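You operate a simulated robot arm through the tools that you are given. There is no shell and no other tool.

Carry out the task below with a simulated robot arm. There is one attempt and no reset: what you move stays moved.

## Task
Oil the patch on the tin base, then set the ring over it and shut the clasp.
Fine: oil from the saucer; the brush goes back. A coat counts when it lies all over at full strength: go over it till it gets no stronger.
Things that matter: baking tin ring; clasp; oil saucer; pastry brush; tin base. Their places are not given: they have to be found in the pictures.

It is judged by the outcome, as a careful person would: the job done as asked, and still so three seconds after it is handed in. It fails if anything else is knocked over, pushed out of place, dropped, spilled or broken.

## Robot
A 6-joint arm with a two-finger parallel gripper, fixed in place. Base frame: the origin is on the floor under the middle of its stand, x ahead of it, y to its left, z up; the work surface is at about z = 0.92. Lengths are in m, angles in degrees, forces in N, time in s.
With the tool pointing down near the work surface it reaches from about 0.36 to 0.76 m from the base axis. Its first joint turns from -66.0 to 66.0 degrees. Payload 2.45 kg.
The TCP is the grasp point between the finger pads, 0.024 m short of the fingertips. In the tool frame z runs along the fingers and y along their closing line. Largest opening 0.068 m; finger width 0.017, thickness 0.01; the body of the gripper, 0.04 by 0.07 m, starts 0.041 m behind the TCP.
Orientation is told as [roll, pitch, yaw] about the base's x, y, z axes, in that order, counted from this pose: with the fingers straight down and closing along the base's y, the tool's x points along the base's -x, its y along +y and its z along -z.

## Interface
- The arm moves only by the tool arm_command. Its argument "deltas" is a list of rows, each an object of numbers (a shift or turn left out is 0, a gripper value left out holds the last): "dx", "dy", "dz": the shift along the base's x, y, z in cm; "wx", "wy", "wz": the turn, a rotation vector about the base's x, y, z in degrees; "fingers": the finger opening in cm, from 0 to 6.8. In form: [{"dx": .., "dy": .., "dz": .., "wx": .., "wy": .., "wz": .., "fingers": ..}, ...]. A call has 1 to 20 rows; each row shifts and turns the commanded pose from where the row before left it. A row lasts 0.2 s, in which the tool goes at most 0.05 m and 8.6 degrees; a call with a longer step from one row to the next is refused whole, and so is a gripper value outside its range. A pose out of reach is approached as far as the arm can. The call stops where the force on the tool passes 90 N (or 10 N more than at its start, if that is more) or the arm is blocked; 0.2 s more then pass. Each finger travels about 0.108 m/s and halts on what it meets, pressing with about 24 N; the grip force reading is that of the motor and also rises with nothing between the fingers. The clock runs only during rows and for 0.2 s after the last one: add rows that do not move to give the fingers time. It gives the time, the measured TCP pose, the force on the tool (base axes), the opening and the grip force at its end, in the units of the frame above (readings bear some noise), with the torque about the TCP (base axes, N m) and any sound that the robot's microphone picked up, and new pictures: "pictures" is both (left out), scene, wrist or none.
- Cameras (640 x 400 px; columns grow to the right, rows downward): "scene" is fixed at [0.1635, 0.4304, 1.4555]; the picture's right is [-0.58, -0.81, 0.00], its down [-0.49, 0.35, -0.80] and it looks along [0.65, -0.47, -0.60] (base axes); focal length 327 px, centre (320, 200). "wrist" rides on the gripper at [0.084, 0.011, -0.075] in the tool frame; the picture's right is [-0.13, 0.99, 0.00], its down [-0.60, -0.08, -0.79] and it looks along [-0.79, -0.10, 0.61] (tool axes); focal length 251 px, centre (320, 200).
- locate(camera, pixels): for up to 12 pixels [column, row] of the newest picture of that camera ("zoom" is the newest enlarged one), the place [x, y, z] in the base frame of the surface seen there, good to about 0.002 m, but the place of the scene camera against the robot may be out by one fixed shift of up to 0.025 m in any direction. It takes no simulated time.
- zoom(camera, box): a new picture of the part [left, top, right, bottom] of that camera's present view, enlarged. It takes no simulated time.
- sign_off(): hands the job in; it is judged then, once.

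Open the gripper and draw the arm clear of the work before you hand the job in, unless the task says otherwise.

The tools are called after "Emit:" as name(argument=value, ...) on one line, values as JSON. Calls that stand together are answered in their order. arm_command: Moves the arm, as the interface text tells. Its arguments: {"type":"object","properties":{"deltas":{"type":"array","items":{"type":"object","properties":{"dx":{"type":"number"},"dy":{"type":"number"},"dz":{"type":"number"},"wx":{"type":"number"},"wy":{"type":"number"},"wz":{"type":"number"},"fingers":{"type":"number"}}}},"pictures":{"type":"string","enum":["both","scene","wrist","none"]}},"required":["deltas"]} The other tools are called the same way: locate (camera, pixels) gives the place of the surface under pixels of a picture; zoom (camera, box) takes an enlarged picture of a part of a camera's view; sign_off () hands the job in.

At the start:

```text
time_s: 0.0
eef_pos: [0.4424, 0.1047, 1.2541]
ee_rot: [0.0, -0.1, 0.0]
force: [0.0, -0.2, -0.6]
ft_torque: [0.0, -0.05, -0.01]
opening: 0.0681
gripper_force: 0.0
```

scene: 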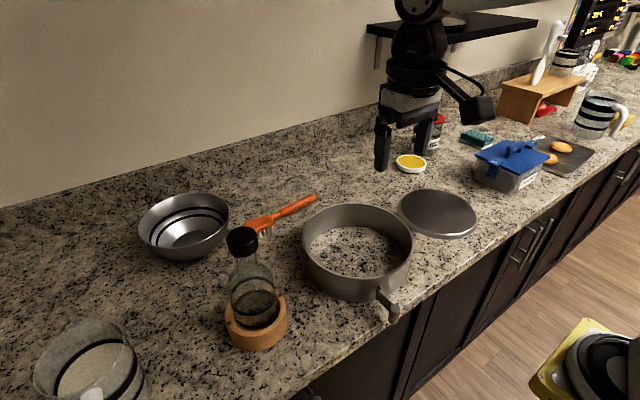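
wrist: 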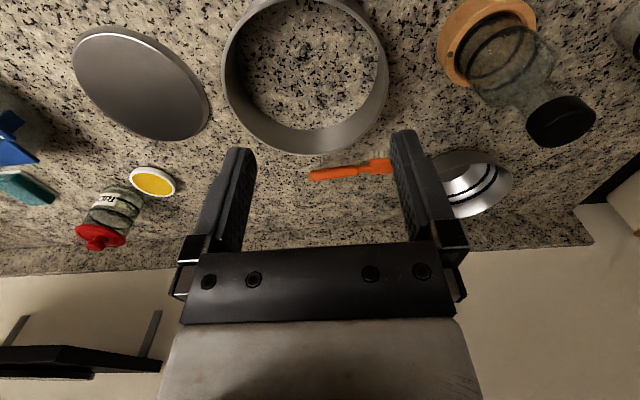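

The scene shows the ring near (357,250), base disc at (438,213), saucer at (411,163), orange brush at (280,213). I zoom in on these to see details first.

Emit:
zoom(camera="scene", box=[220, 140, 500, 330])

Emit:
zoom(camera="wrist", box=[60, 0, 540, 260])

Emit:
locate(camera="scene", pixels=[[411, 162], [398, 160], [426, 163], [437, 213], [400, 208], [476, 217], [440, 190], [433, 237], [250, 226], [270, 219], [313, 198], [290, 208]])

Emit:
locate(camera="wrist", pixels=[[153, 181], [132, 176], [174, 187], [140, 83], [80, 60], [200, 110], [312, 176], [340, 172], [365, 168], [385, 164], [305, 75], [305, 145]])

```text
2.11 times, centred on (360, 235) of scene
```

zoom: 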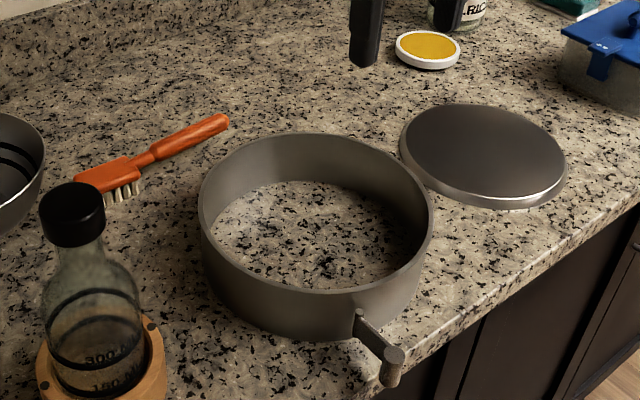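

```text
1.33 times, centred on (300, 130) of wrist
```

zoom: 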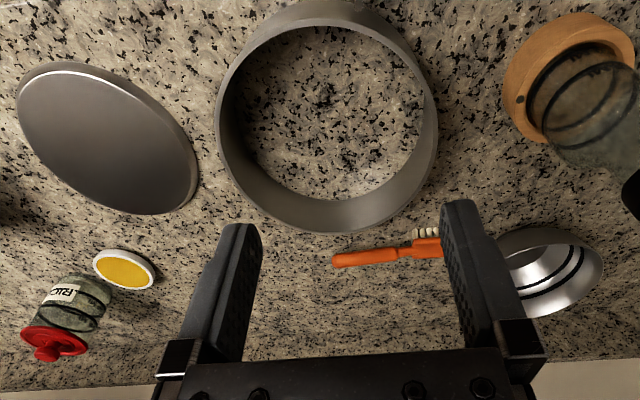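

```text
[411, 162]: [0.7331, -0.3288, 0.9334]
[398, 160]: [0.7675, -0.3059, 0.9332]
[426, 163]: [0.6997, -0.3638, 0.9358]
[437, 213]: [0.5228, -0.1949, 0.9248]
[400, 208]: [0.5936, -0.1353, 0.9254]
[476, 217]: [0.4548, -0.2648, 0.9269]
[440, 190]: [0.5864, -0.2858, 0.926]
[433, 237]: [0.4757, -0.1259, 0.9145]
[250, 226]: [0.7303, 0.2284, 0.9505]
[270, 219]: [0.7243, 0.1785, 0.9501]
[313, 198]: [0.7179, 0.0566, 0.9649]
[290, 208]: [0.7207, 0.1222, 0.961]
```

```text
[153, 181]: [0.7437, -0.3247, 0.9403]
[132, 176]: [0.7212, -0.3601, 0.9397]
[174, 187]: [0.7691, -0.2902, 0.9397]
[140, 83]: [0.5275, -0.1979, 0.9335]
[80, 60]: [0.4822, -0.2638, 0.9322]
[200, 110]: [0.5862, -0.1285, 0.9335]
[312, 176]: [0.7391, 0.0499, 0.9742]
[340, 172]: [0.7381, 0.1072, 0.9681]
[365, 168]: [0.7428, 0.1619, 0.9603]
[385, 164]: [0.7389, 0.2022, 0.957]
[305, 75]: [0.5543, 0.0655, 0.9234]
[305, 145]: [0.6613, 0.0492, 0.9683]
```

Positions from the wrist camera: saucer about (0.745,-0.325), base (0.527,-0.198), brush along x≈0.74. I zoom more on the disc, the brush, the clasp and the saucer to see details such as the patch.

Emit:
zoom(camera="scene", box=[385, 175, 495, 245])

Emit:
zoom(camera="scene", box=[230, 185, 330, 245])

Emit:
zoom(camera="scene", box=[350, 260, 430, 330])

Emit:
zoom(camera="scene", box=[370, 130, 460, 190])

Emit:
zoom(camera="wrist", box=[60, 20, 220, 150])

Emit:
zoom(camera="wrist", box=[300, 130, 420, 200])

```text
5.71 times, centred on (440, 210) of scene
```

zoom: 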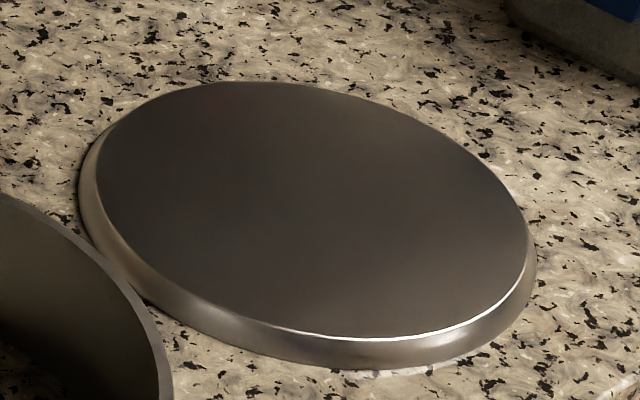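

```text
6.40 times, centred on (280, 215) of scene
```

zoom: 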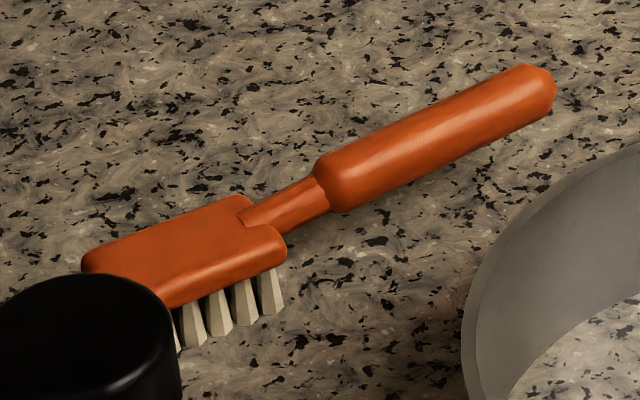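

```text
5.71 times, centred on (390, 295) of scene
```

zoom: 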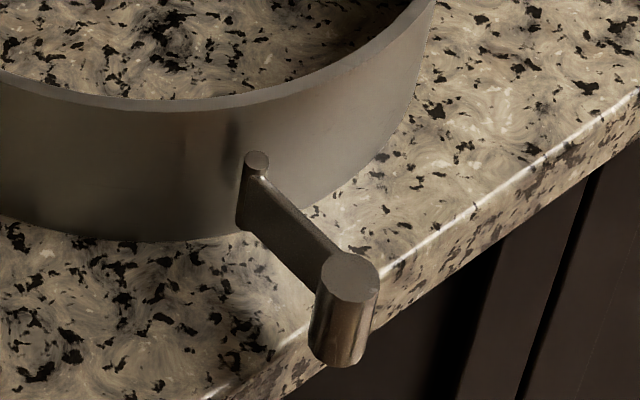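

```text
6.67 times, centred on (415, 160) of scene
```

zoom: 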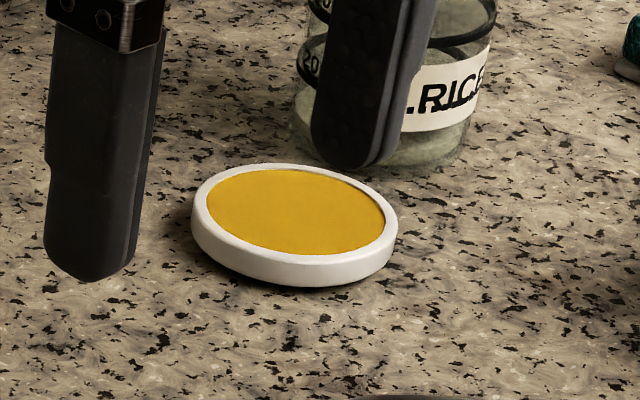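

```text
3.08 times, centred on (140, 85) of wrist
```

zoom: 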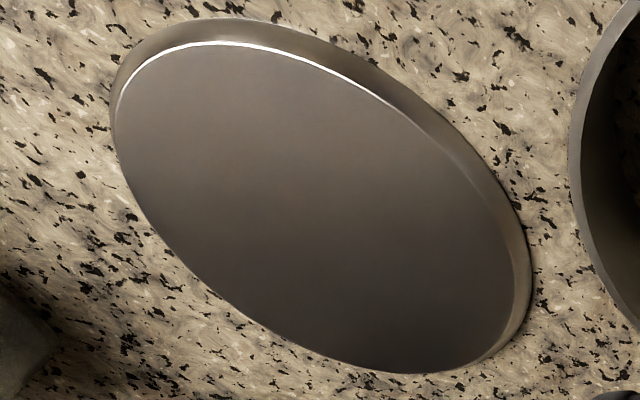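

```text
5.33 times, centred on (360, 165) of wrist
```

zoom: 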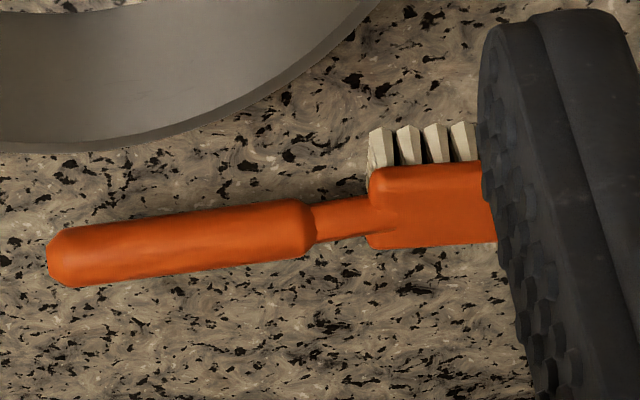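

The disc looks uniformly plain with no visible patch outline yet. I check the shelf position (wrist 60,360) and several ring/clasp points before moving.

Emit:
locate(camera="wrist", pixels=[[10, 345], [60, 360], [150, 350], [150, 310], [100, 230], [100, 270], [30, 200], [10, 130], [530, 300], [450, 185], [500, 185], [560, 120]])

Emit:
locate(camera="scene", pixels=[[370, 30], [450, 25], [535, 25], [440, 125], [357, 205], [302, 238], [413, 238], [350, 280], [382, 288], [394, 304], [400, 60], [480, 110]])

```text
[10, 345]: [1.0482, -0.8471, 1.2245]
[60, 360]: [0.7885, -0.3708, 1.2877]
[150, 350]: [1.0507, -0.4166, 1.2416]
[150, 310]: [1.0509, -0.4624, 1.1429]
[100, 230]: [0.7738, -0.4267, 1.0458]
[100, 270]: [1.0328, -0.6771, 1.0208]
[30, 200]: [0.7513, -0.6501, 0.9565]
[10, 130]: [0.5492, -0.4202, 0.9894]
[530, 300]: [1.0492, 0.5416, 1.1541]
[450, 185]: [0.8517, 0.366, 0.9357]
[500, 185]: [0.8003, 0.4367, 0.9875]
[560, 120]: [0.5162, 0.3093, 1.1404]
```

```text
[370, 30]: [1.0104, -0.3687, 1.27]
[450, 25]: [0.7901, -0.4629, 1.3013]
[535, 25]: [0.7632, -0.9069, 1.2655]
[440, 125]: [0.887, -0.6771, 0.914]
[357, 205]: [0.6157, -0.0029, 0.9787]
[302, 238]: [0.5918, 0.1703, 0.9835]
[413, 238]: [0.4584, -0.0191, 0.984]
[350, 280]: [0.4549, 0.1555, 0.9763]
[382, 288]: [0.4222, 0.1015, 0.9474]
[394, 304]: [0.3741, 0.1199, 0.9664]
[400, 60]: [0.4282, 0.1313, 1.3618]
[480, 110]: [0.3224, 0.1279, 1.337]
```

The shelf starts at x≈0.78, y<-0.37, z≈1.27, and the jar is beside the saucer; both are clear of the brush. I turn the tool +90° and move over the brush handle, staying high.

Emit:
arm_command(deltas=[{"dx": 2.4, "dz": -0.8, "wz": 8.2, "fingers": 6.8}, {"dx": 2.4, "dz": -0.8, "wz": 8.2}, {"dx": 2.4, "dz": -0.8, "wz": 8.2}, {"dx": 2.4, "dz": -0.8, "wz": 8.2}, {"dx": 2.4, "dz": -0.8, "wz": 8.2}, {"dx": 2.4, "dz": -0.8, "wz": 8.2}, {"dx": 2.4, "dz": -0.8, "wz": 8.2}, {"dx": 2.4, "dz": -0.8, "wz": 8.2}, {"dx": 2.4, "dy": -1, "dz": -0.8, "wz": 8.2}, {"dx": 2.4, "dy": -1, "dz": -0.8, "wz": 8.2}, {"dx": 2.4, "dy": -1, "dz": -0.8, "wz": 8.0}], pictures="both")

```text
time_s: 2.4
eef_pos: [0.7076, 0.0743, 1.1658]
ee_rot: [0.0, 0.0, 90.2]
force: [-1.0, -0.7, 0.0]
ft_torque: [0.03, -0.03, -0.04]
opening: 0.068
gripper_force: 0.1
```

scene: 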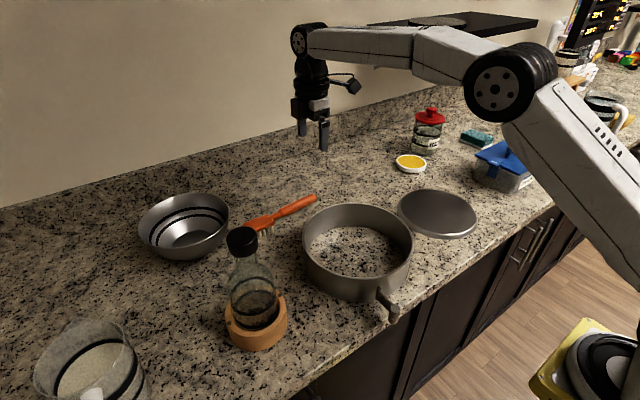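
wrist: 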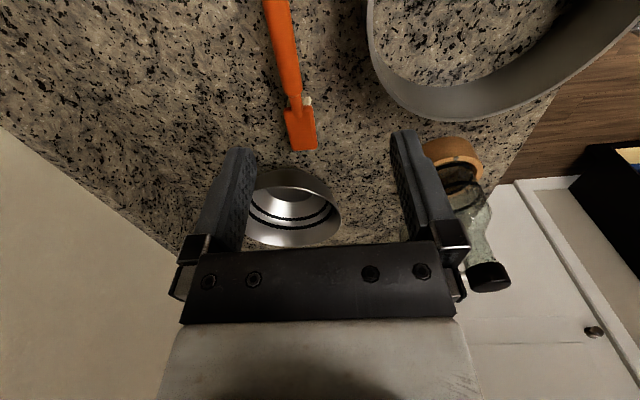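

The brush is now in full view at wrist (285,60)-(300,150). I locate points along it.

Emit:
locate(camera="wrist", pixels=[[276, 5], [280, 30], [285, 60], [290, 90], [294, 103], [300, 128], [287, 112], [313, 112], [290, 147], [316, 147], [308, 101], [303, 148]])

Emit:
zoom(camera="wrist", box=[230, 0, 350, 160])

Emit:
locate(camera="scene", pixels=[[245, 225], [257, 231], [277, 215], [291, 208], [305, 202], [314, 197], [264, 222]])

```text
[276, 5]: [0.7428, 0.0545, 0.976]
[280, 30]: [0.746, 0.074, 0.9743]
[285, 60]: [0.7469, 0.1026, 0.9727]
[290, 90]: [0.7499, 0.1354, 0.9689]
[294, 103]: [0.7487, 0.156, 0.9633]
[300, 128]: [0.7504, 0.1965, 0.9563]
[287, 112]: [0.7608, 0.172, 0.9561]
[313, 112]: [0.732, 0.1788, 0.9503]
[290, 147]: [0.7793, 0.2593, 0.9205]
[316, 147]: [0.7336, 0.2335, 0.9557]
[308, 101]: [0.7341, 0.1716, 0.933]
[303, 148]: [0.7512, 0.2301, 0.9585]
```

```text
2.50 times, centred on (290, 80) of wrist
```

zoom: 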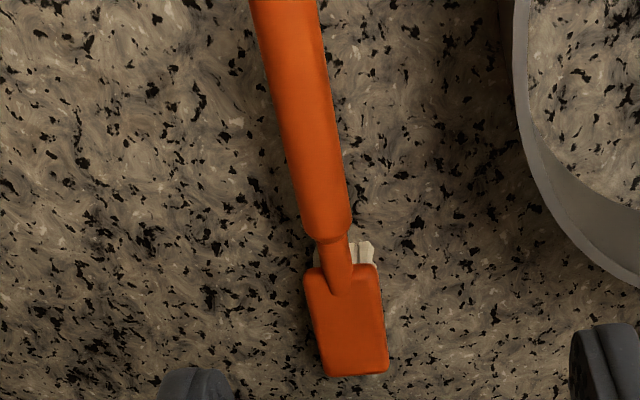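

```text
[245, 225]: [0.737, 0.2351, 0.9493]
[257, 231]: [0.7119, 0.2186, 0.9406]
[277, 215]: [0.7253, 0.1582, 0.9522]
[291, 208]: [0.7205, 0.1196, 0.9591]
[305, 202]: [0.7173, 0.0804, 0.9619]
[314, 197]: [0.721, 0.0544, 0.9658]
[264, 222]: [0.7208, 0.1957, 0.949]
```

The wrist view gives the brush handle axis near (0.747, 0.09), z about 0.962, with a heading of about 87°, and the head at y 0.17–0.23. I align above the handle and come down most of the way.

Emit:
arm_command(deltas=[{"dx": 2.0, "dy": 1.0, "wz": -3.2, "dz": -1.0, "fingers": 5.6}, {"dx": 1.9, "dy": 1.1, "dz": -1.0}, {"dz": -3}, {"dz": -3}, {"dz": -3}, {"dz": -1}, {}], pictures="both")

```text
time_s: 4.0
eef_pos: [0.7454, 0.0955, 1.045]
ee_rot: [0.0, 0.0, 86.9]
force: [-0.4, 0.1, 0.8]
ft_torque: [0.0, 0.03, -0.01]
opening: 0.056
gripper_force: 0.1
```

scene: 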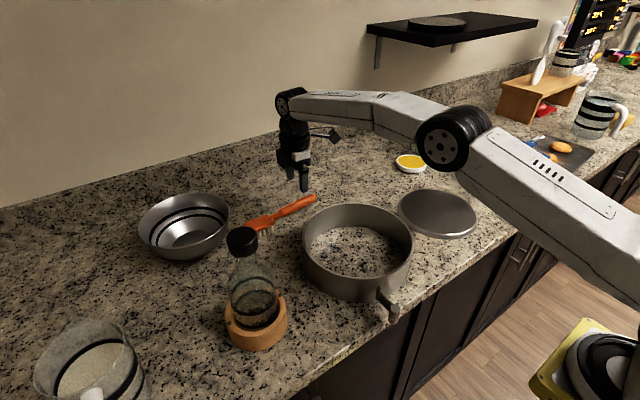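
wrist: 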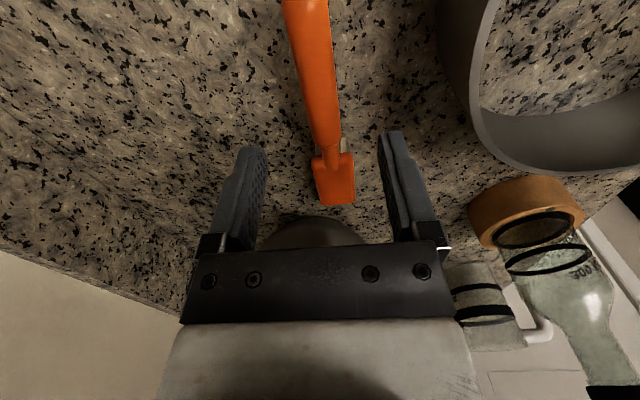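

The handle sits between the fingers in the wrist view. I re-measure the handle to check centring before descending.

Emit:
locate(camera="wrist", pixels=[[309, 30], [316, 70], [322, 110], [326, 140], [305, 70], [331, 70], [334, 180], [318, 165], [352, 165], [344, 143]])

```text
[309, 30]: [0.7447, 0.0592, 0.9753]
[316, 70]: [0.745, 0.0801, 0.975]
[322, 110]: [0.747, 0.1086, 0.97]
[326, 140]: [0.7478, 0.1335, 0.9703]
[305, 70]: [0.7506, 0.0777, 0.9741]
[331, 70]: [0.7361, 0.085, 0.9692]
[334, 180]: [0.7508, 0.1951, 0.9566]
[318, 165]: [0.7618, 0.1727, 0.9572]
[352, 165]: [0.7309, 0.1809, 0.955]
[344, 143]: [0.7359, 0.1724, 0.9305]
```

The handle centre is at x≈0.746 at the grip spot, so it is well centred. I go down 8.2 cm slowly, without closing yet.

Emit:
arm_command(deltas=[{"dz": -2}, {"dz": -2}, {"dz": -2}, {"dz": -1.2}, {"dz": -1.0}, {}], pictures="both")

```text
time_s: 5.4
eef_pos: [0.7454, 0.096, 0.9634]
ee_rot: [-0.1, 0.1, 86.8]
force: [-0.5, 0.1, -0.5]
ft_torque: [0.0, 0.0, 0.01]
opening: 0.0561
gripper_force: 0.0
```

scene: 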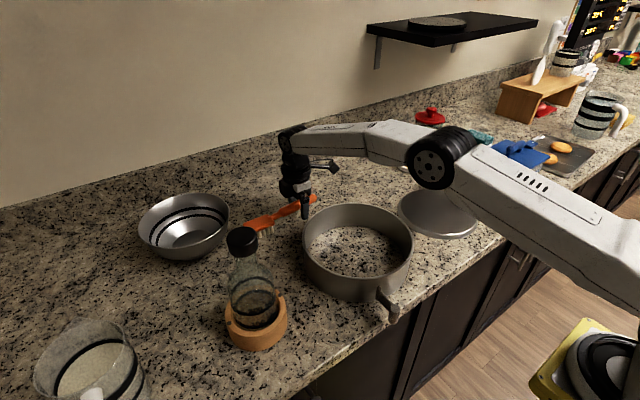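
wrist: 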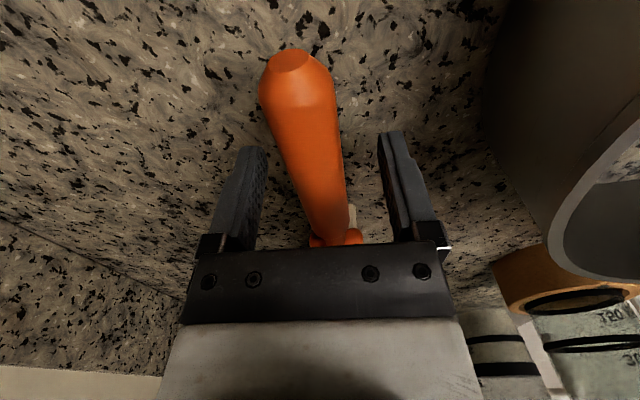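

The handle is between the pads with the fingertips clear of the counter. I close the fingers gently in steps.

Emit:
arm_command(deltas=[{"fingers": 4.0}, {"fingers": 3.0}, {"fingers": 2.4}, {"fingers": 1.5}, {"fingers": 0.5}, {"fingers": 0.0}, {}, {}], pictures="both")

```text
time_s: 7.2
eef_pos: [0.7457, 0.0962, 0.9631]
ee_rot: [0.0, 0.0, 86.8]
force: [-0.4, -0.3, 0.1]
ft_torque: [0.01, 0.01, 0.03]
opening: 0.0231
gripper_force: 24.3
```

scene: 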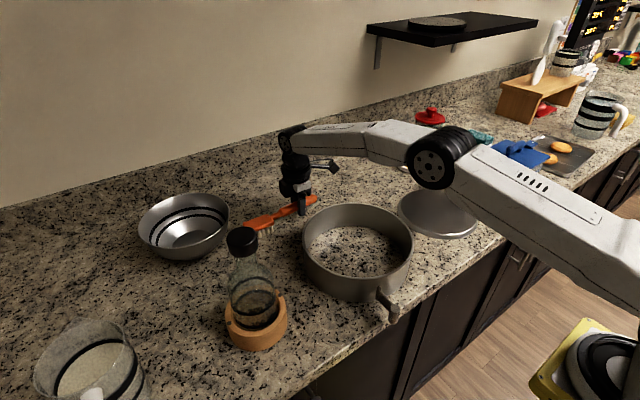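
wrist: 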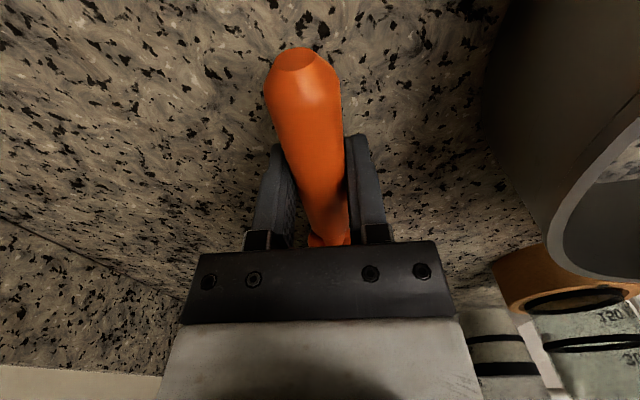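

Gripped at 0.0231 m opening; the return pose is (0.7457, 0.0962, 0.9631), yaw 86.8. I lift straight up 10 cm and check the hold.

Emit:
arm_command(deltas=[{"dz": 0.5}, {"dz": 1}, {"dz": 2}, {"dz": 2.5}, {"dz": 2.5}, {"dz": 2.5}, {"dz": 2}, {}], pictures="both")

```text
time_s: 9.0
eef_pos: [0.7459, 0.0951, 1.0931]
ee_rot: [0.1, 0.0, 86.8]
force: [0.3, 0.5, -1.1]
ft_torque: [-0.05, -0.03, -0.01]
opening: 0.0232
gripper_force: 23.9
```

scene: 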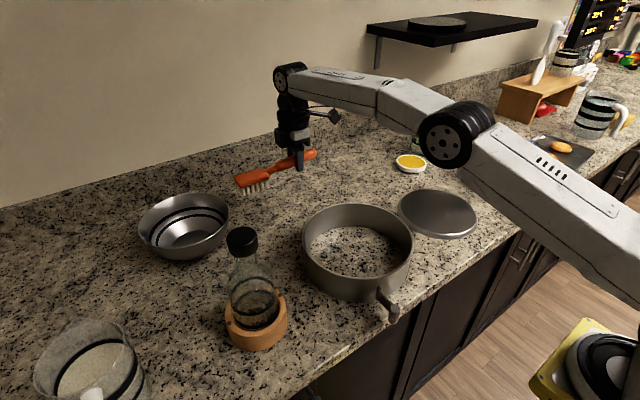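
wrist: 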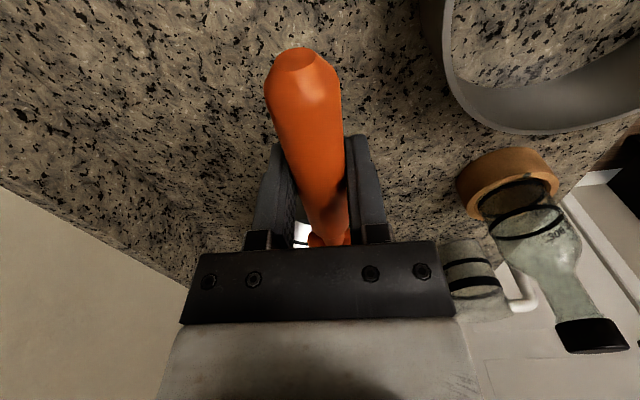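

The brush is lifted and appears not to have slipped. I zoom in on it to check tilt and measure the bristle area.

Emit:
zoom(camera="scene", box=[220, 130, 340, 210])

Emit:
locate(camera="scene", pixels=[[242, 191], [249, 192], [268, 187], [238, 180], [245, 187], [266, 170], [270, 179], [315, 154], [411, 163], [399, 161], [425, 165]])

```text
5.00 times, centred on (280, 170) of scene
```

zoom: 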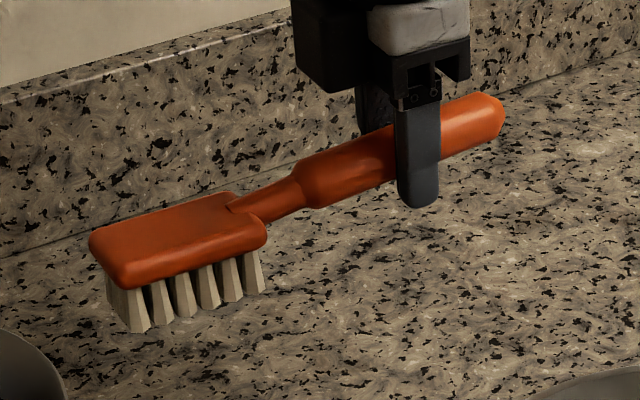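

```text
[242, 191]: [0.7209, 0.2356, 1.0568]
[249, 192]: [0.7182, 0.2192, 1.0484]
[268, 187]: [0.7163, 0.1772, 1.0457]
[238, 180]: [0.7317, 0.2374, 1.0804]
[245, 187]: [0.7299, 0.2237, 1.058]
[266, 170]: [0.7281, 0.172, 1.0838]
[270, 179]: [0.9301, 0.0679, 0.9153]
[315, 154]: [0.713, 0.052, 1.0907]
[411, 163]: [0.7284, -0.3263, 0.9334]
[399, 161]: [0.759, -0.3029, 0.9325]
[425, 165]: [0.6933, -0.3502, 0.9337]
```

The brush is held level as before, bristle tips about 4.3 cm below TCP height. I swing to above the saucer, with the brush pointing radially outward (yaw -23.6°).

Emit:
arm_command(deltas=[{"dx": -0.7, "dy": -2.7, "dz": 0.3, "wz": -7.9}, {"dx": -0.7, "dy": -2.7, "dz": 0.3, "wz": -7.9}, {"dx": -0.7, "dy": -2.7, "dz": 0.3, "wz": -7.9}, {"dx": -0.7, "dy": -2.7, "dz": 0.3, "wz": -7.9}, {"dx": -0.7, "dy": -2.7, "wz": -7.9}, {"dx": -0.7, "dy": -2.7, "wz": -7.9}, {"dx": -0.7, "dy": -2.7, "wz": -7.9}, {"dx": -0.7, "dy": -2.7, "wz": -7.9}, {"dx": -0.7, "dy": -2.7, "wz": -7.9}, {"dx": -0.7, "dy": -2.7, "wz": -7.9}, {"dx": -0.7, "dy": -2.7, "wz": -7.9}, {"dx": -0.7, "dy": -2.7, "wz": -7.9}, {"dx": -0.7, "dy": -2.7, "wz": -7.9}, {"dx": -0.7, "dy": -2.7, "wz": -7.7}, {}], pictures="both")

```text
time_s: 12.2
eef_pos: [0.6475, -0.2818, 1.1069]
ee_rot: [0.1, 0.0, -23.7]
force: [0.1, -0.5, -0.6]
ft_torque: [0.02, 0.06, 0.0]
opening: 0.0231
gripper_force: 24.3
```

scene: 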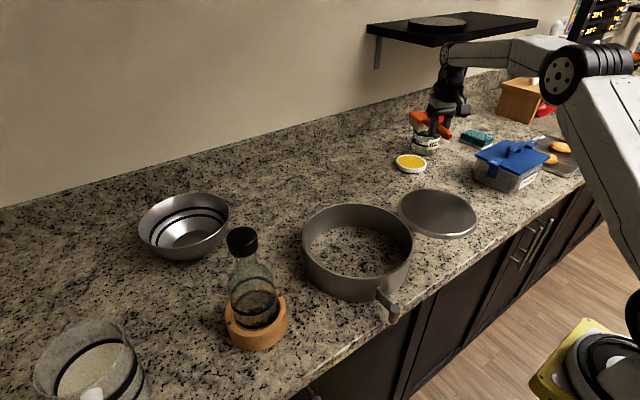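
wrist: 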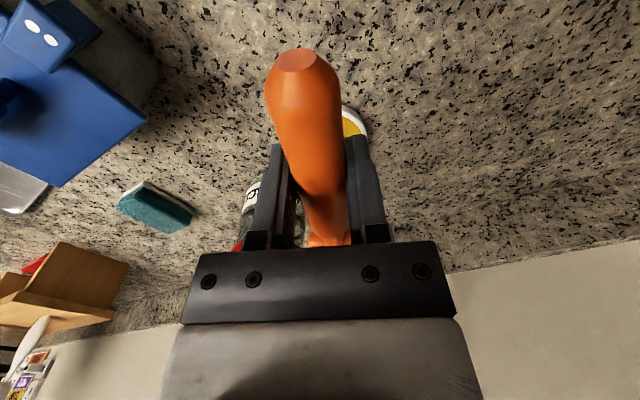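

The brush head is above the saucer near scene (420,120). I zoom there to compare bristles and saucer positions in the same camera.

Emit:
zoom(camera="scene", box=[380, 95, 480, 180])

```text
4.71 times, centred on (430, 138) of scene
```

zoom: 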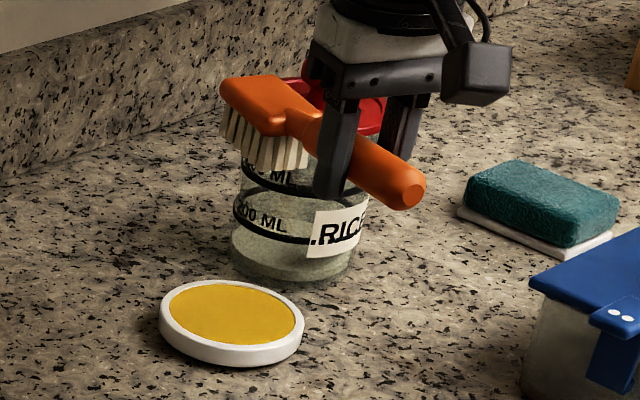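

Emit:
locate(camera="zoom", pixels=[[224, 130], [260, 168], [303, 165], [240, 152], [225, 90], [290, 100], [255, 128], [235, 315], [165, 300], [302, 330], [205, 285], [255, 350]])

Emit:
locate(camera="wrist", pixels=[[350, 127], [362, 122], [368, 140], [345, 108], [320, 235]])

```text
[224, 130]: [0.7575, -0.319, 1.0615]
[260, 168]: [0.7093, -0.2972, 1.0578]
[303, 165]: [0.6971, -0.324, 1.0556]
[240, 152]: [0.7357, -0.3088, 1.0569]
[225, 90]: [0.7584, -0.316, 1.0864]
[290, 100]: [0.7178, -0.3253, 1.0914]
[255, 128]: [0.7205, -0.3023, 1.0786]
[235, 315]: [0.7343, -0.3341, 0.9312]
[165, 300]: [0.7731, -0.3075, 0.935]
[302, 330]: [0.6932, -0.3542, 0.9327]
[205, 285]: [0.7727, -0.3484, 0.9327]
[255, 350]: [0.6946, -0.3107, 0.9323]
```

```text
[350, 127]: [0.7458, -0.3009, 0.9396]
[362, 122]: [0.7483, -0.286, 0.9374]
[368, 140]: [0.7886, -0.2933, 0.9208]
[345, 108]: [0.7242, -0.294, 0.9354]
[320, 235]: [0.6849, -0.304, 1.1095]
```

In the scene frame the bristle block centre is (0.727,-0.3215, tips 1.0565) and the saucer centre is (0.7335,-0.330, oil 0.931). I shift by (+0.6,-0.85) cm and go down 9.5 cm, leaving a gap of 3 cm.

Emit:
arm_command(deltas=[{"dx": 0.3, "dy": -0.4, "dz": -1.5}, {"dx": 0.3, "dy": -0.45, "dz": -2}, {"dz": -2}, {"dz": -2}, {"dz": -2}, {}], pictures="both")

Emit:
zoom(camera="scene", box=[380, 115, 460, 185])

```text
time_s: 13.6
eef_pos: [0.654, -0.2905, 1.0106]
ee_rot: [0.1, 0.0, -23.7]
force: [0.8, -0.2, -0.2]
ft_torque: [-0.01, 0.07, 0.03]
opening: 0.0232
gripper_force: 23.7
```

scene: 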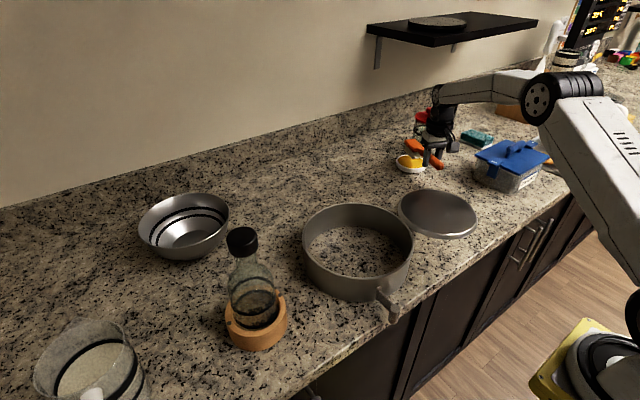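
wrist: 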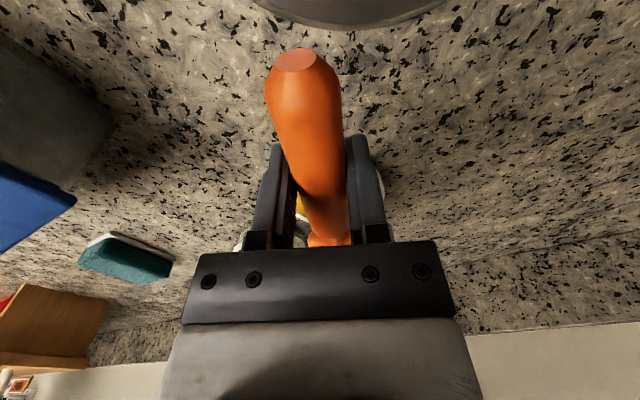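

```text
5.71 times, centred on (420, 150) of scene
```

zoom: 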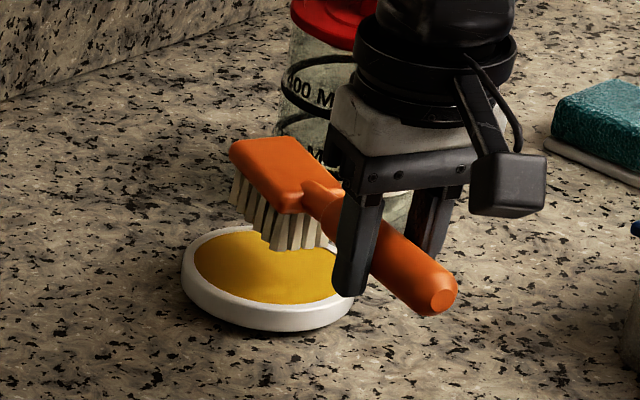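

The bristles now hover over the saucer. I measure the bristle corners against the saucer rim again.

Emit:
locate(camera="zoom", pixels=[[231, 200], [271, 249], [316, 248], [260, 235], [186, 262], [348, 298], [210, 232], [270, 325], [240, 270], [290, 285]])

```text
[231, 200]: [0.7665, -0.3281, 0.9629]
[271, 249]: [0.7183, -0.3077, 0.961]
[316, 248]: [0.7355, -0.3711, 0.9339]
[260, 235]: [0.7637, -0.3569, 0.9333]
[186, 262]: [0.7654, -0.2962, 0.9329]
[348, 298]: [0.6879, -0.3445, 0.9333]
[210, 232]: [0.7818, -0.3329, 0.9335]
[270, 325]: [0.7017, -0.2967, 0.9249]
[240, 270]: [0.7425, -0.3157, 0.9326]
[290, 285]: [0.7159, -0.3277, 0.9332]
```

Bristles are centred within 3 mm and about 2.9 cm above the oil. I lower slowly with small steps and watch the force.

Emit:
arm_command(deltas=[{"dx": -0.2, "dz": -1.0}, {"dz": -1.0}, {"dz": -0.4}, {"dz": -0.3}, {"dz": -0.2}, {}], pictures="scene")

Emit:
zoom(camera="scene", box=[380, 115, 460, 185])

```text
time_s: 15.0
eef_pos: [0.651, -0.2917, 0.9841]
ee_rot: [0.1, -0.2, -23.5]
force: [-1.8, 0.0, 8.1]
ft_torque: [-0.18, -0.46, -0.06]
opening: 0.0228
gripper_force: 23.5
```

scene: 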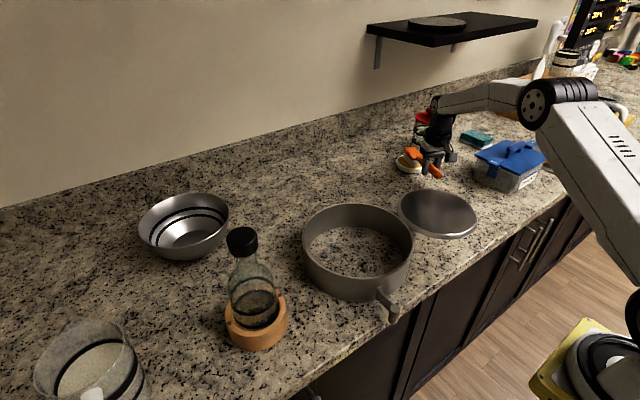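

```text
5.71 times, centred on (420, 150) of scene
```

zoom: 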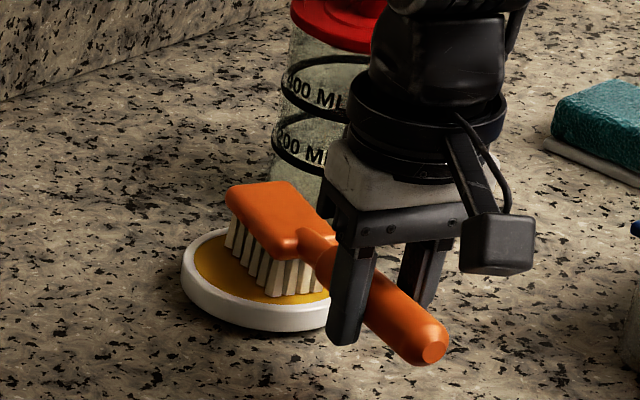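

The bristles are pressing on the oil with 8 N. I hold for a moment, then lift and look at the bristles.

Emit:
arm_command(deltas=[{}, {}, {}, {"dz": 0.5}, {"dz": 1.5}, {"dz": 2}, {"dz": 2}, {}], pictures="scene")

Emit:
zoom(camera="scene", box=[380, 115, 460, 185])

```text
time_s: 16.8
eef_pos: [0.6527, -0.291, 1.042]
ee_rot: [0.0, 0.0, -23.5]
force: [0.7, 0.4, -0.4]
ft_torque: [0.04, 0.07, 0.0]
opening: 0.023
gripper_force: 23.6
```

scene: 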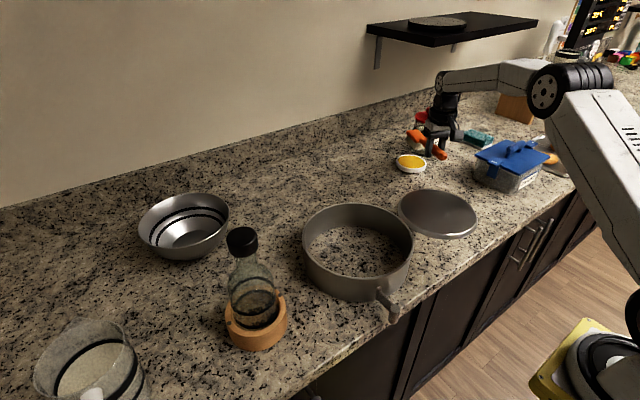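

```text
5.71 times, centred on (420, 150) of scene
```

zoom: 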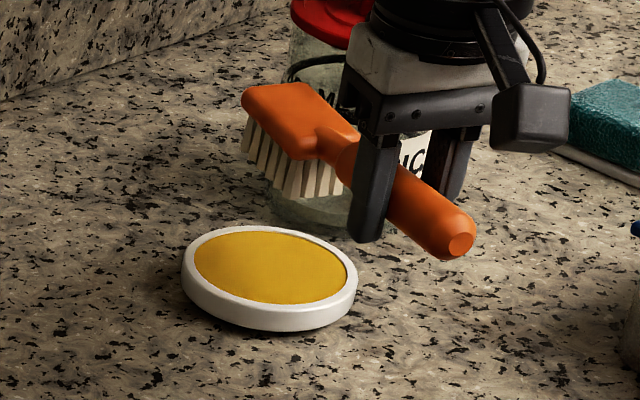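

The bristles look slightly yellower and the saucer has not moved. Now I measure the base disc rim accurately in the scene view.

Emit:
zoom(camera="scene", box=[390, 180, 486, 245])

Emit:
zoom(camera="wrist", box=[220, 0, 420, 120])

```text
6.15 times, centred on (438, 212) of scene
```

zoom: 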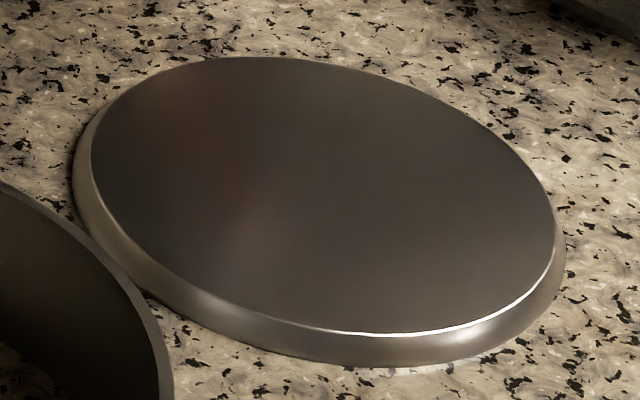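

```text
3.20 times, centred on (320, 60) of wrist
```

zoom: 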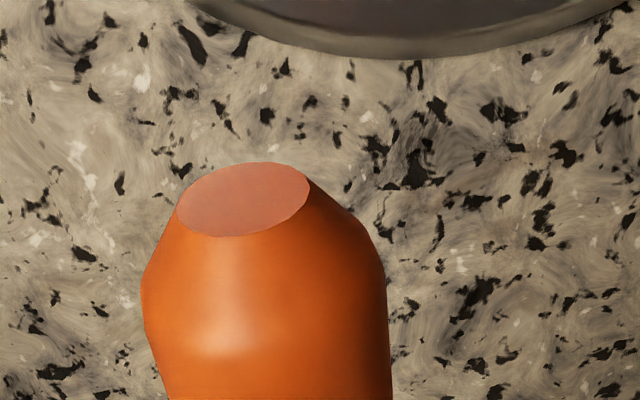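

I locate the top-face rim points of the disc and also a few inner points.

Emit:
locate(camera="scene", pixels=[[401.4, 207.6], [475.8, 217.8], [425, 189.7], [447.8, 233.4], [418.5, 226.5], [463.5, 200], [409, 195], [470, 229], [438, 211], [425, 205], [450, 220], [440, 240]])

```text
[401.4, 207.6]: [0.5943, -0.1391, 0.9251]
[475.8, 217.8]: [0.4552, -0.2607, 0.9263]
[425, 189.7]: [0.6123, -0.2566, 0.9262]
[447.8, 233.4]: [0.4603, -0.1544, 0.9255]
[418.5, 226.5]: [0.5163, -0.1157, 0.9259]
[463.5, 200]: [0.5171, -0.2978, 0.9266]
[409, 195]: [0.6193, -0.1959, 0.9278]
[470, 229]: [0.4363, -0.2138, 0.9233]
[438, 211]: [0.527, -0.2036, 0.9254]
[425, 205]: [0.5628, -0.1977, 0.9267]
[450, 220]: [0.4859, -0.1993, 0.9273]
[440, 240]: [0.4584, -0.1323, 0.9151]
```

Disc centre fits (0.530,-0.205), R≈0.092 in the scene frame, which is about (0.548,-0.208) in true coordinates; bristle reach is 0.1085 m ahead of the TCP. I carry the brush over the disc centre at a safe height.

Emit:
arm_command(deltas=[{"dz": 1.5}, {"dx": -2.06, "dy": 1.21, "wz": 0.27}, {"dx": -2.06, "dy": 1.21, "wz": 0.27}, {"dx": -2.06, "dy": 1.21, "wz": 0.27}, {"dx": -2.06, "dy": 1.21, "wz": 0.27}, {"dx": -2.06, "dy": 1.21, "wz": 0.27}, {"dx": -2.06, "dy": 1.21, "wz": 0.27}, {"dx": -2.06, "dy": 1.21, "wz": 0.27}, {"dx": -2.06, "dy": 1.21, "wz": 0.27}, {"dx": -2.06, "dy": 1.21, "wz": 0.27}, {"dx": -2.06, "dy": 1.21, "wz": 0.27}, {"dz": -1.5}, {"dz": -1.5}, {"dz": -1}, {}], pictures="both")

Emit:
zoom(camera="scene", box=[385, 150, 495, 245])

```text
time_s: 20.0
eef_pos: [0.4452, -0.1704, 1.0166]
ee_rot: [0.1, 0.1, -20.8]
force: [0.2, 0.7, -0.7]
ft_torque: [0.04, 0.04, 0.0]
opening: 0.0229
gripper_force: 23.7
```

scene: 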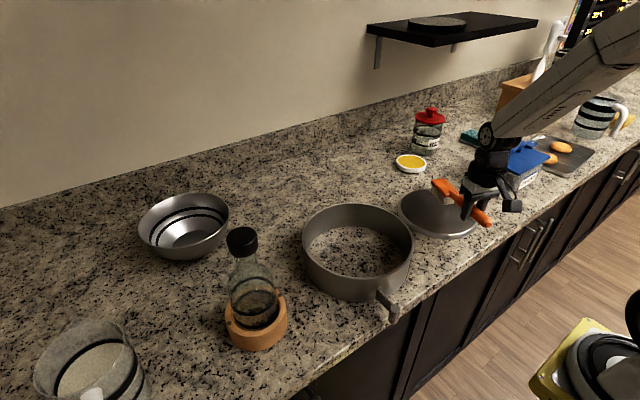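
wrist: 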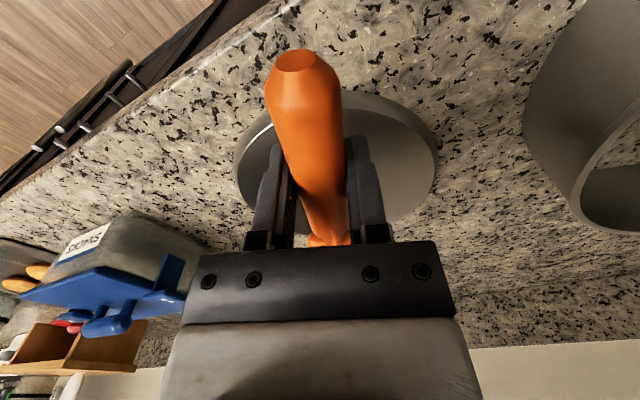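

```text
4.21 times, centred on (440, 198) of scene
```

zoom: 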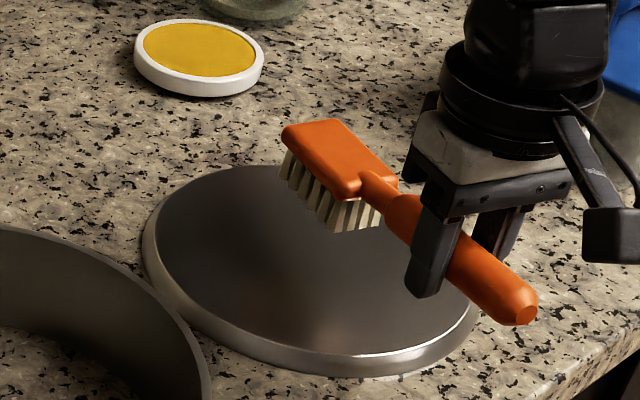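

The brush is above the disc. I measure bristle tips against the disc in this zoom.

Emit:
locate(camera="zoom", pixels=[[283, 178], [333, 230], [378, 222], [305, 203], [150, 225], [240, 330], [350, 357], [470, 310], [210, 185], [300, 300], [400, 330]])

Emit:
locate(camera="wrist", pixels=[[240, 170], [433, 150], [350, 97], [410, 120], [400, 210], [375, 222], [260, 120], [420, 180], [395, 150]])

```text
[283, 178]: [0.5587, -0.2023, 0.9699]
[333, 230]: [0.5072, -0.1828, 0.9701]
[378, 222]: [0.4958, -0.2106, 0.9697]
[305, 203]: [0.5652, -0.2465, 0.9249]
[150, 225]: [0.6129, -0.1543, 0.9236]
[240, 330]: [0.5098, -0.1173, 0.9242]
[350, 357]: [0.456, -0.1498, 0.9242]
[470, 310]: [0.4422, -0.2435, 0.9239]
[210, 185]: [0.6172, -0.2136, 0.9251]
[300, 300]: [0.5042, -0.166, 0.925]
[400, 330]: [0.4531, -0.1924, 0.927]
```

```text
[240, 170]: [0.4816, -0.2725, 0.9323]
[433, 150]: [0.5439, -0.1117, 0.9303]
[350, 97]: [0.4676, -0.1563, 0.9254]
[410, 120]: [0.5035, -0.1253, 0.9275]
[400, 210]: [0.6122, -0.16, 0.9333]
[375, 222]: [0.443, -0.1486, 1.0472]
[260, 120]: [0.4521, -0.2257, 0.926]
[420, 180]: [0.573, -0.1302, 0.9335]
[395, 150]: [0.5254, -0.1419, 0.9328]
```

The bristle centre (0.527,-0.2065) matches the disc centre to within 3 mm. I lower to just above the contact height of about 0.975.

Emit:
arm_command(deltas=[{"dz": -1.5}, {"dz": -1.5}, {"dz": -0.6}, {"dz": -0.2}, {}], pictures="none")

Emit:
arm_command(deltas=[{"dz": -0.15}, {"dz": -0.05}, {}], pictures="scene")

Emit:
zoom(camera="scene", box=[385, 150, 495, 245])

```text
time_s: 21.2
eef_pos: [0.4452, -0.1691, 0.9799]
ee_rot: [0.1, 0.0, -20.8]
force: [0.5, 0.1, -0.8]
ft_torque: [0.01, 0.04, 0.02]
opening: 0.023
gripper_force: 24.2
```

```text
time_s: 22.0
eef_pos: [0.445, -0.1703, 0.9774]
ee_rot: [0.0, 0.0, -20.9]
force: [0.2, -0.2, -1.1]
ft_torque: [0.03, 0.06, 0.01]
opening: 0.023
gripper_force: 24.0
```

scene: 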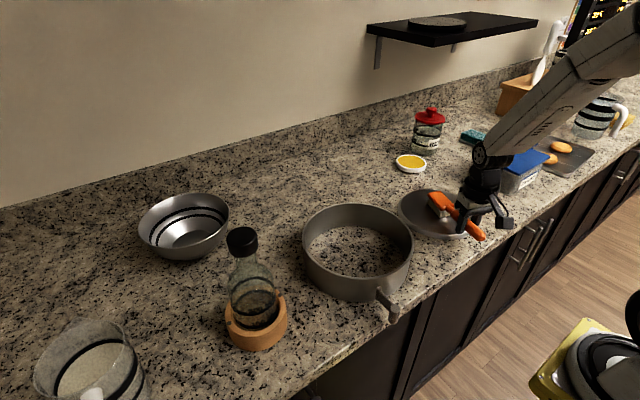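

```text
4.21 times, centred on (440, 198) of scene
```

zoom: 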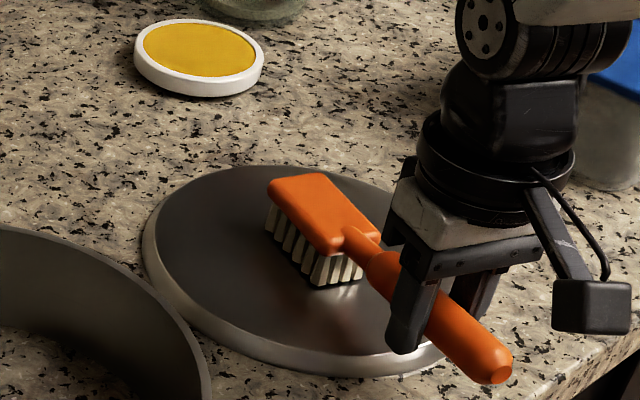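

The bristles are nearly on the disc with no contact force yet. I lower another 2 mm in tiny steps.

Emit:
arm_command(deltas=[{"dz": -0.1}, {"dz": -0.1}, {}], pictures="none")

```text
time_s: 22.8
eef_pos: [0.4454, -0.17, 0.9754]
ee_rot: [0.0, 0.0, -20.8]
force: [-0.1, -0.4, -1.4]
ft_torque: [0.0, 0.04, -0.01]
opening: 0.0229
gripper_force: 23.8
```

No contact force yet at z 0.9754, so I lower another 1.5 mm.

Emit:
arm_command(deltas=[{"dz": -0.1}, {"dz": -0.05}, {}], pictures="scene")

Emit:
zoom(camera="scene", box=[395, 170, 475, 240])

```text
time_s: 23.6
eef_pos: [0.4461, -0.1693, 0.9741]
ee_rot: [0.0, -0.1, -20.9]
force: [-1.9, 0.8, 8.6]
ft_torque: [-0.21, -0.54, 0.02]
opening: 0.023
gripper_force: 24.0
```

scene: 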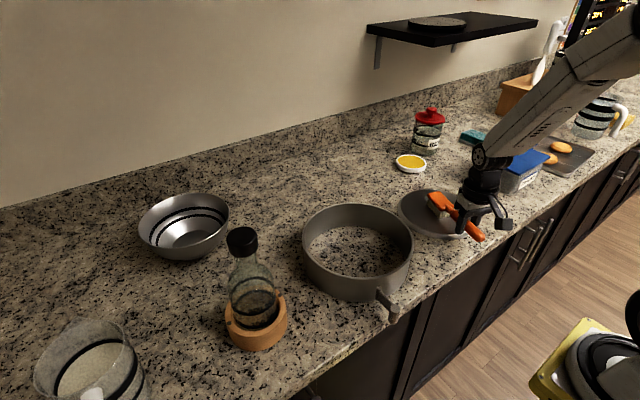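

```text
5.71 times, centred on (435, 205) of scene
```

zoom: 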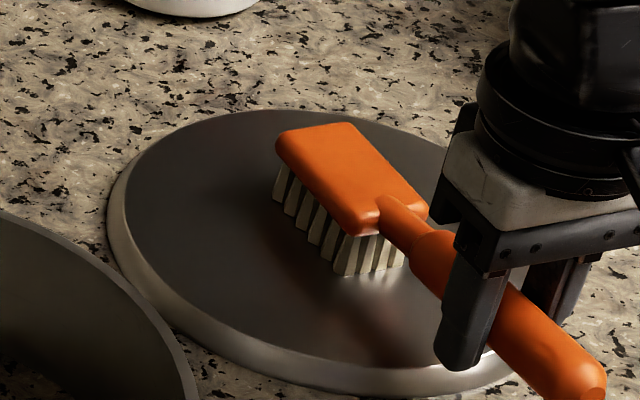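

Contact is made with 8.6 N. I ease off by 0.5 mm and make a short test stroke along the brush axis, then look for an oil mark.

Emit:
arm_command(deltas=[{"dz": 0.05}, {"dx": 0.47, "dy": -0.18}, {"dx": 0.47, "dy": -0.18}, {"dx": 0.47, "dy": -0.18}, {"dx": 0.47, "dy": -0.18}, {"dx": 0.47, "dy": -0.18}, {"dx": 0.47, "dy": -0.18}, {}], pictures="scene")

Emit:
zoom(camera="scene", box=[395, 170, 475, 240])

```text
time_s: 25.4
eef_pos: [0.4735, -0.1791, 0.9748]
ee_rot: [0.0, -0.1, -20.8]
force: [-0.3, -0.2, 1.2]
ft_torque: [0.0, -0.01, 0.0]
opening: 0.0229
gripper_force: 24.3
```

scene: 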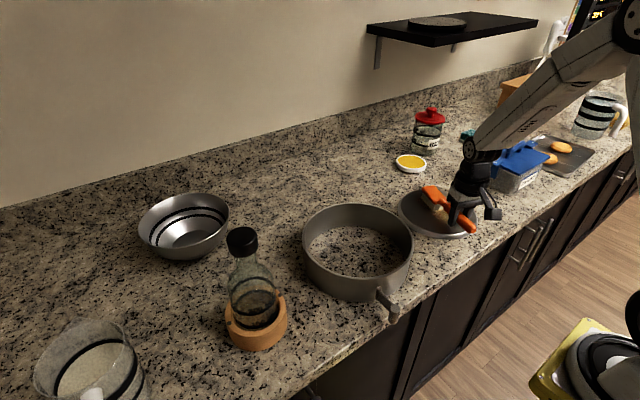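

```text
5.71 times, centred on (435, 205) of scene
```

zoom: 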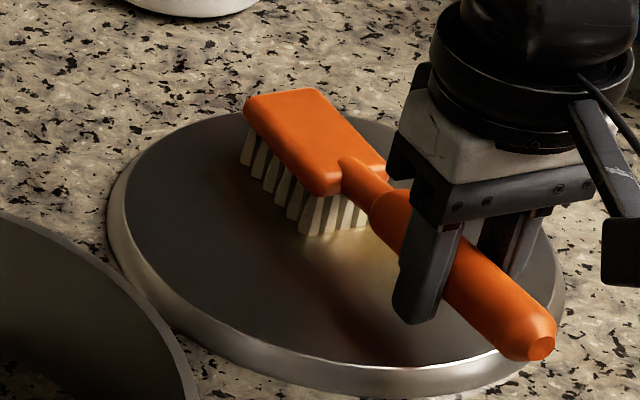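

A yellowish mark appears behind the bristles, near zoom (330,260). I lift and back away a little to see the shape of the mark.

Emit:
arm_command(deltas=[{"dz": 2}, {"dz": 3}, {"dx": -2, "dy": 0.76, "dz": 3}, {"dx": -3, "dy": 1.1, "dz": 3}, {"dx": -3, "dy": 1.1, "dz": 2}, {}], pictures="both")

Emit:
zoom(camera="scene", box=[385, 175, 495, 245])

```text
time_s: 26.8
eef_pos: [0.3941, -0.1506, 1.1043]
ee_rot: [-0.1, 0.1, -20.9]
force: [0.0, -0.7, -1.1]
ft_torque: [0.02, 0.08, -0.01]
opening: 0.023
gripper_force: 24.4
```

scene: 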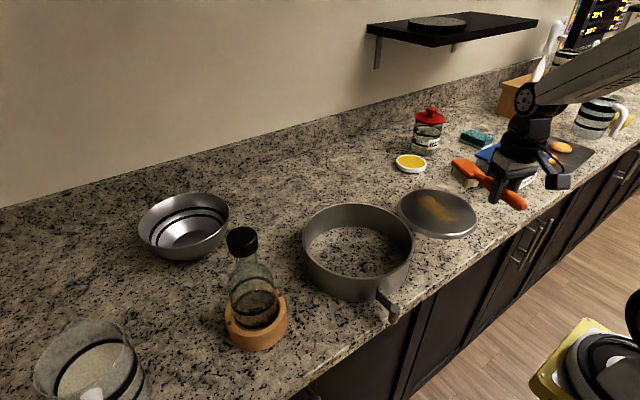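
wrist: 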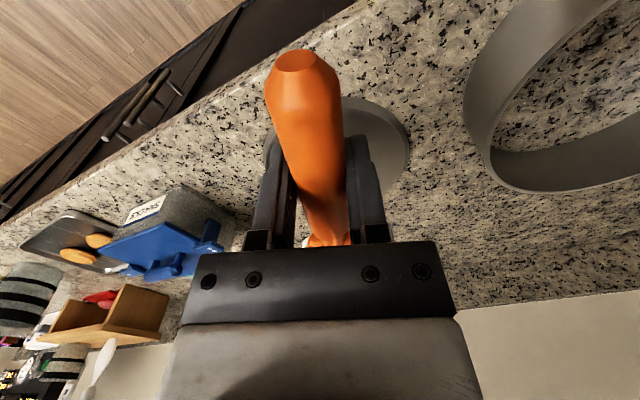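

```text
5.71 times, centred on (440, 210) of scene
```

zoom: 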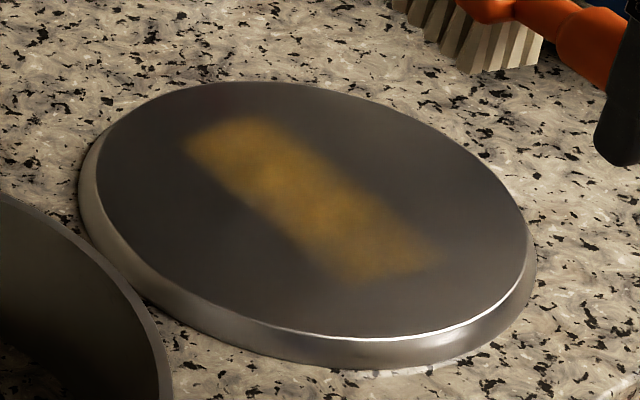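

The streak is visible from zoom (190,140) to (430,260). I locate its corners to compare with what the bristles covered.

Emit:
locate(camera="zoom", pixels=[[188, 142], [262, 120], [435, 255], [352, 280], [210, 160], [290, 135], [320, 260], [400, 215], [230, 130], [400, 272]])

```text
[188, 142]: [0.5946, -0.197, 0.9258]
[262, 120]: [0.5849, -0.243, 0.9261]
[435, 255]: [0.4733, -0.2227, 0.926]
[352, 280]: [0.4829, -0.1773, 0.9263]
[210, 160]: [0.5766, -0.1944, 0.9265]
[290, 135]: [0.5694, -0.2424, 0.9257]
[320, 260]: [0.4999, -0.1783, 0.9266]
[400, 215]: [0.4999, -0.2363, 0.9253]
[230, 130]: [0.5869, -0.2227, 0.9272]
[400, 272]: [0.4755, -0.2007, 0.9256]
```

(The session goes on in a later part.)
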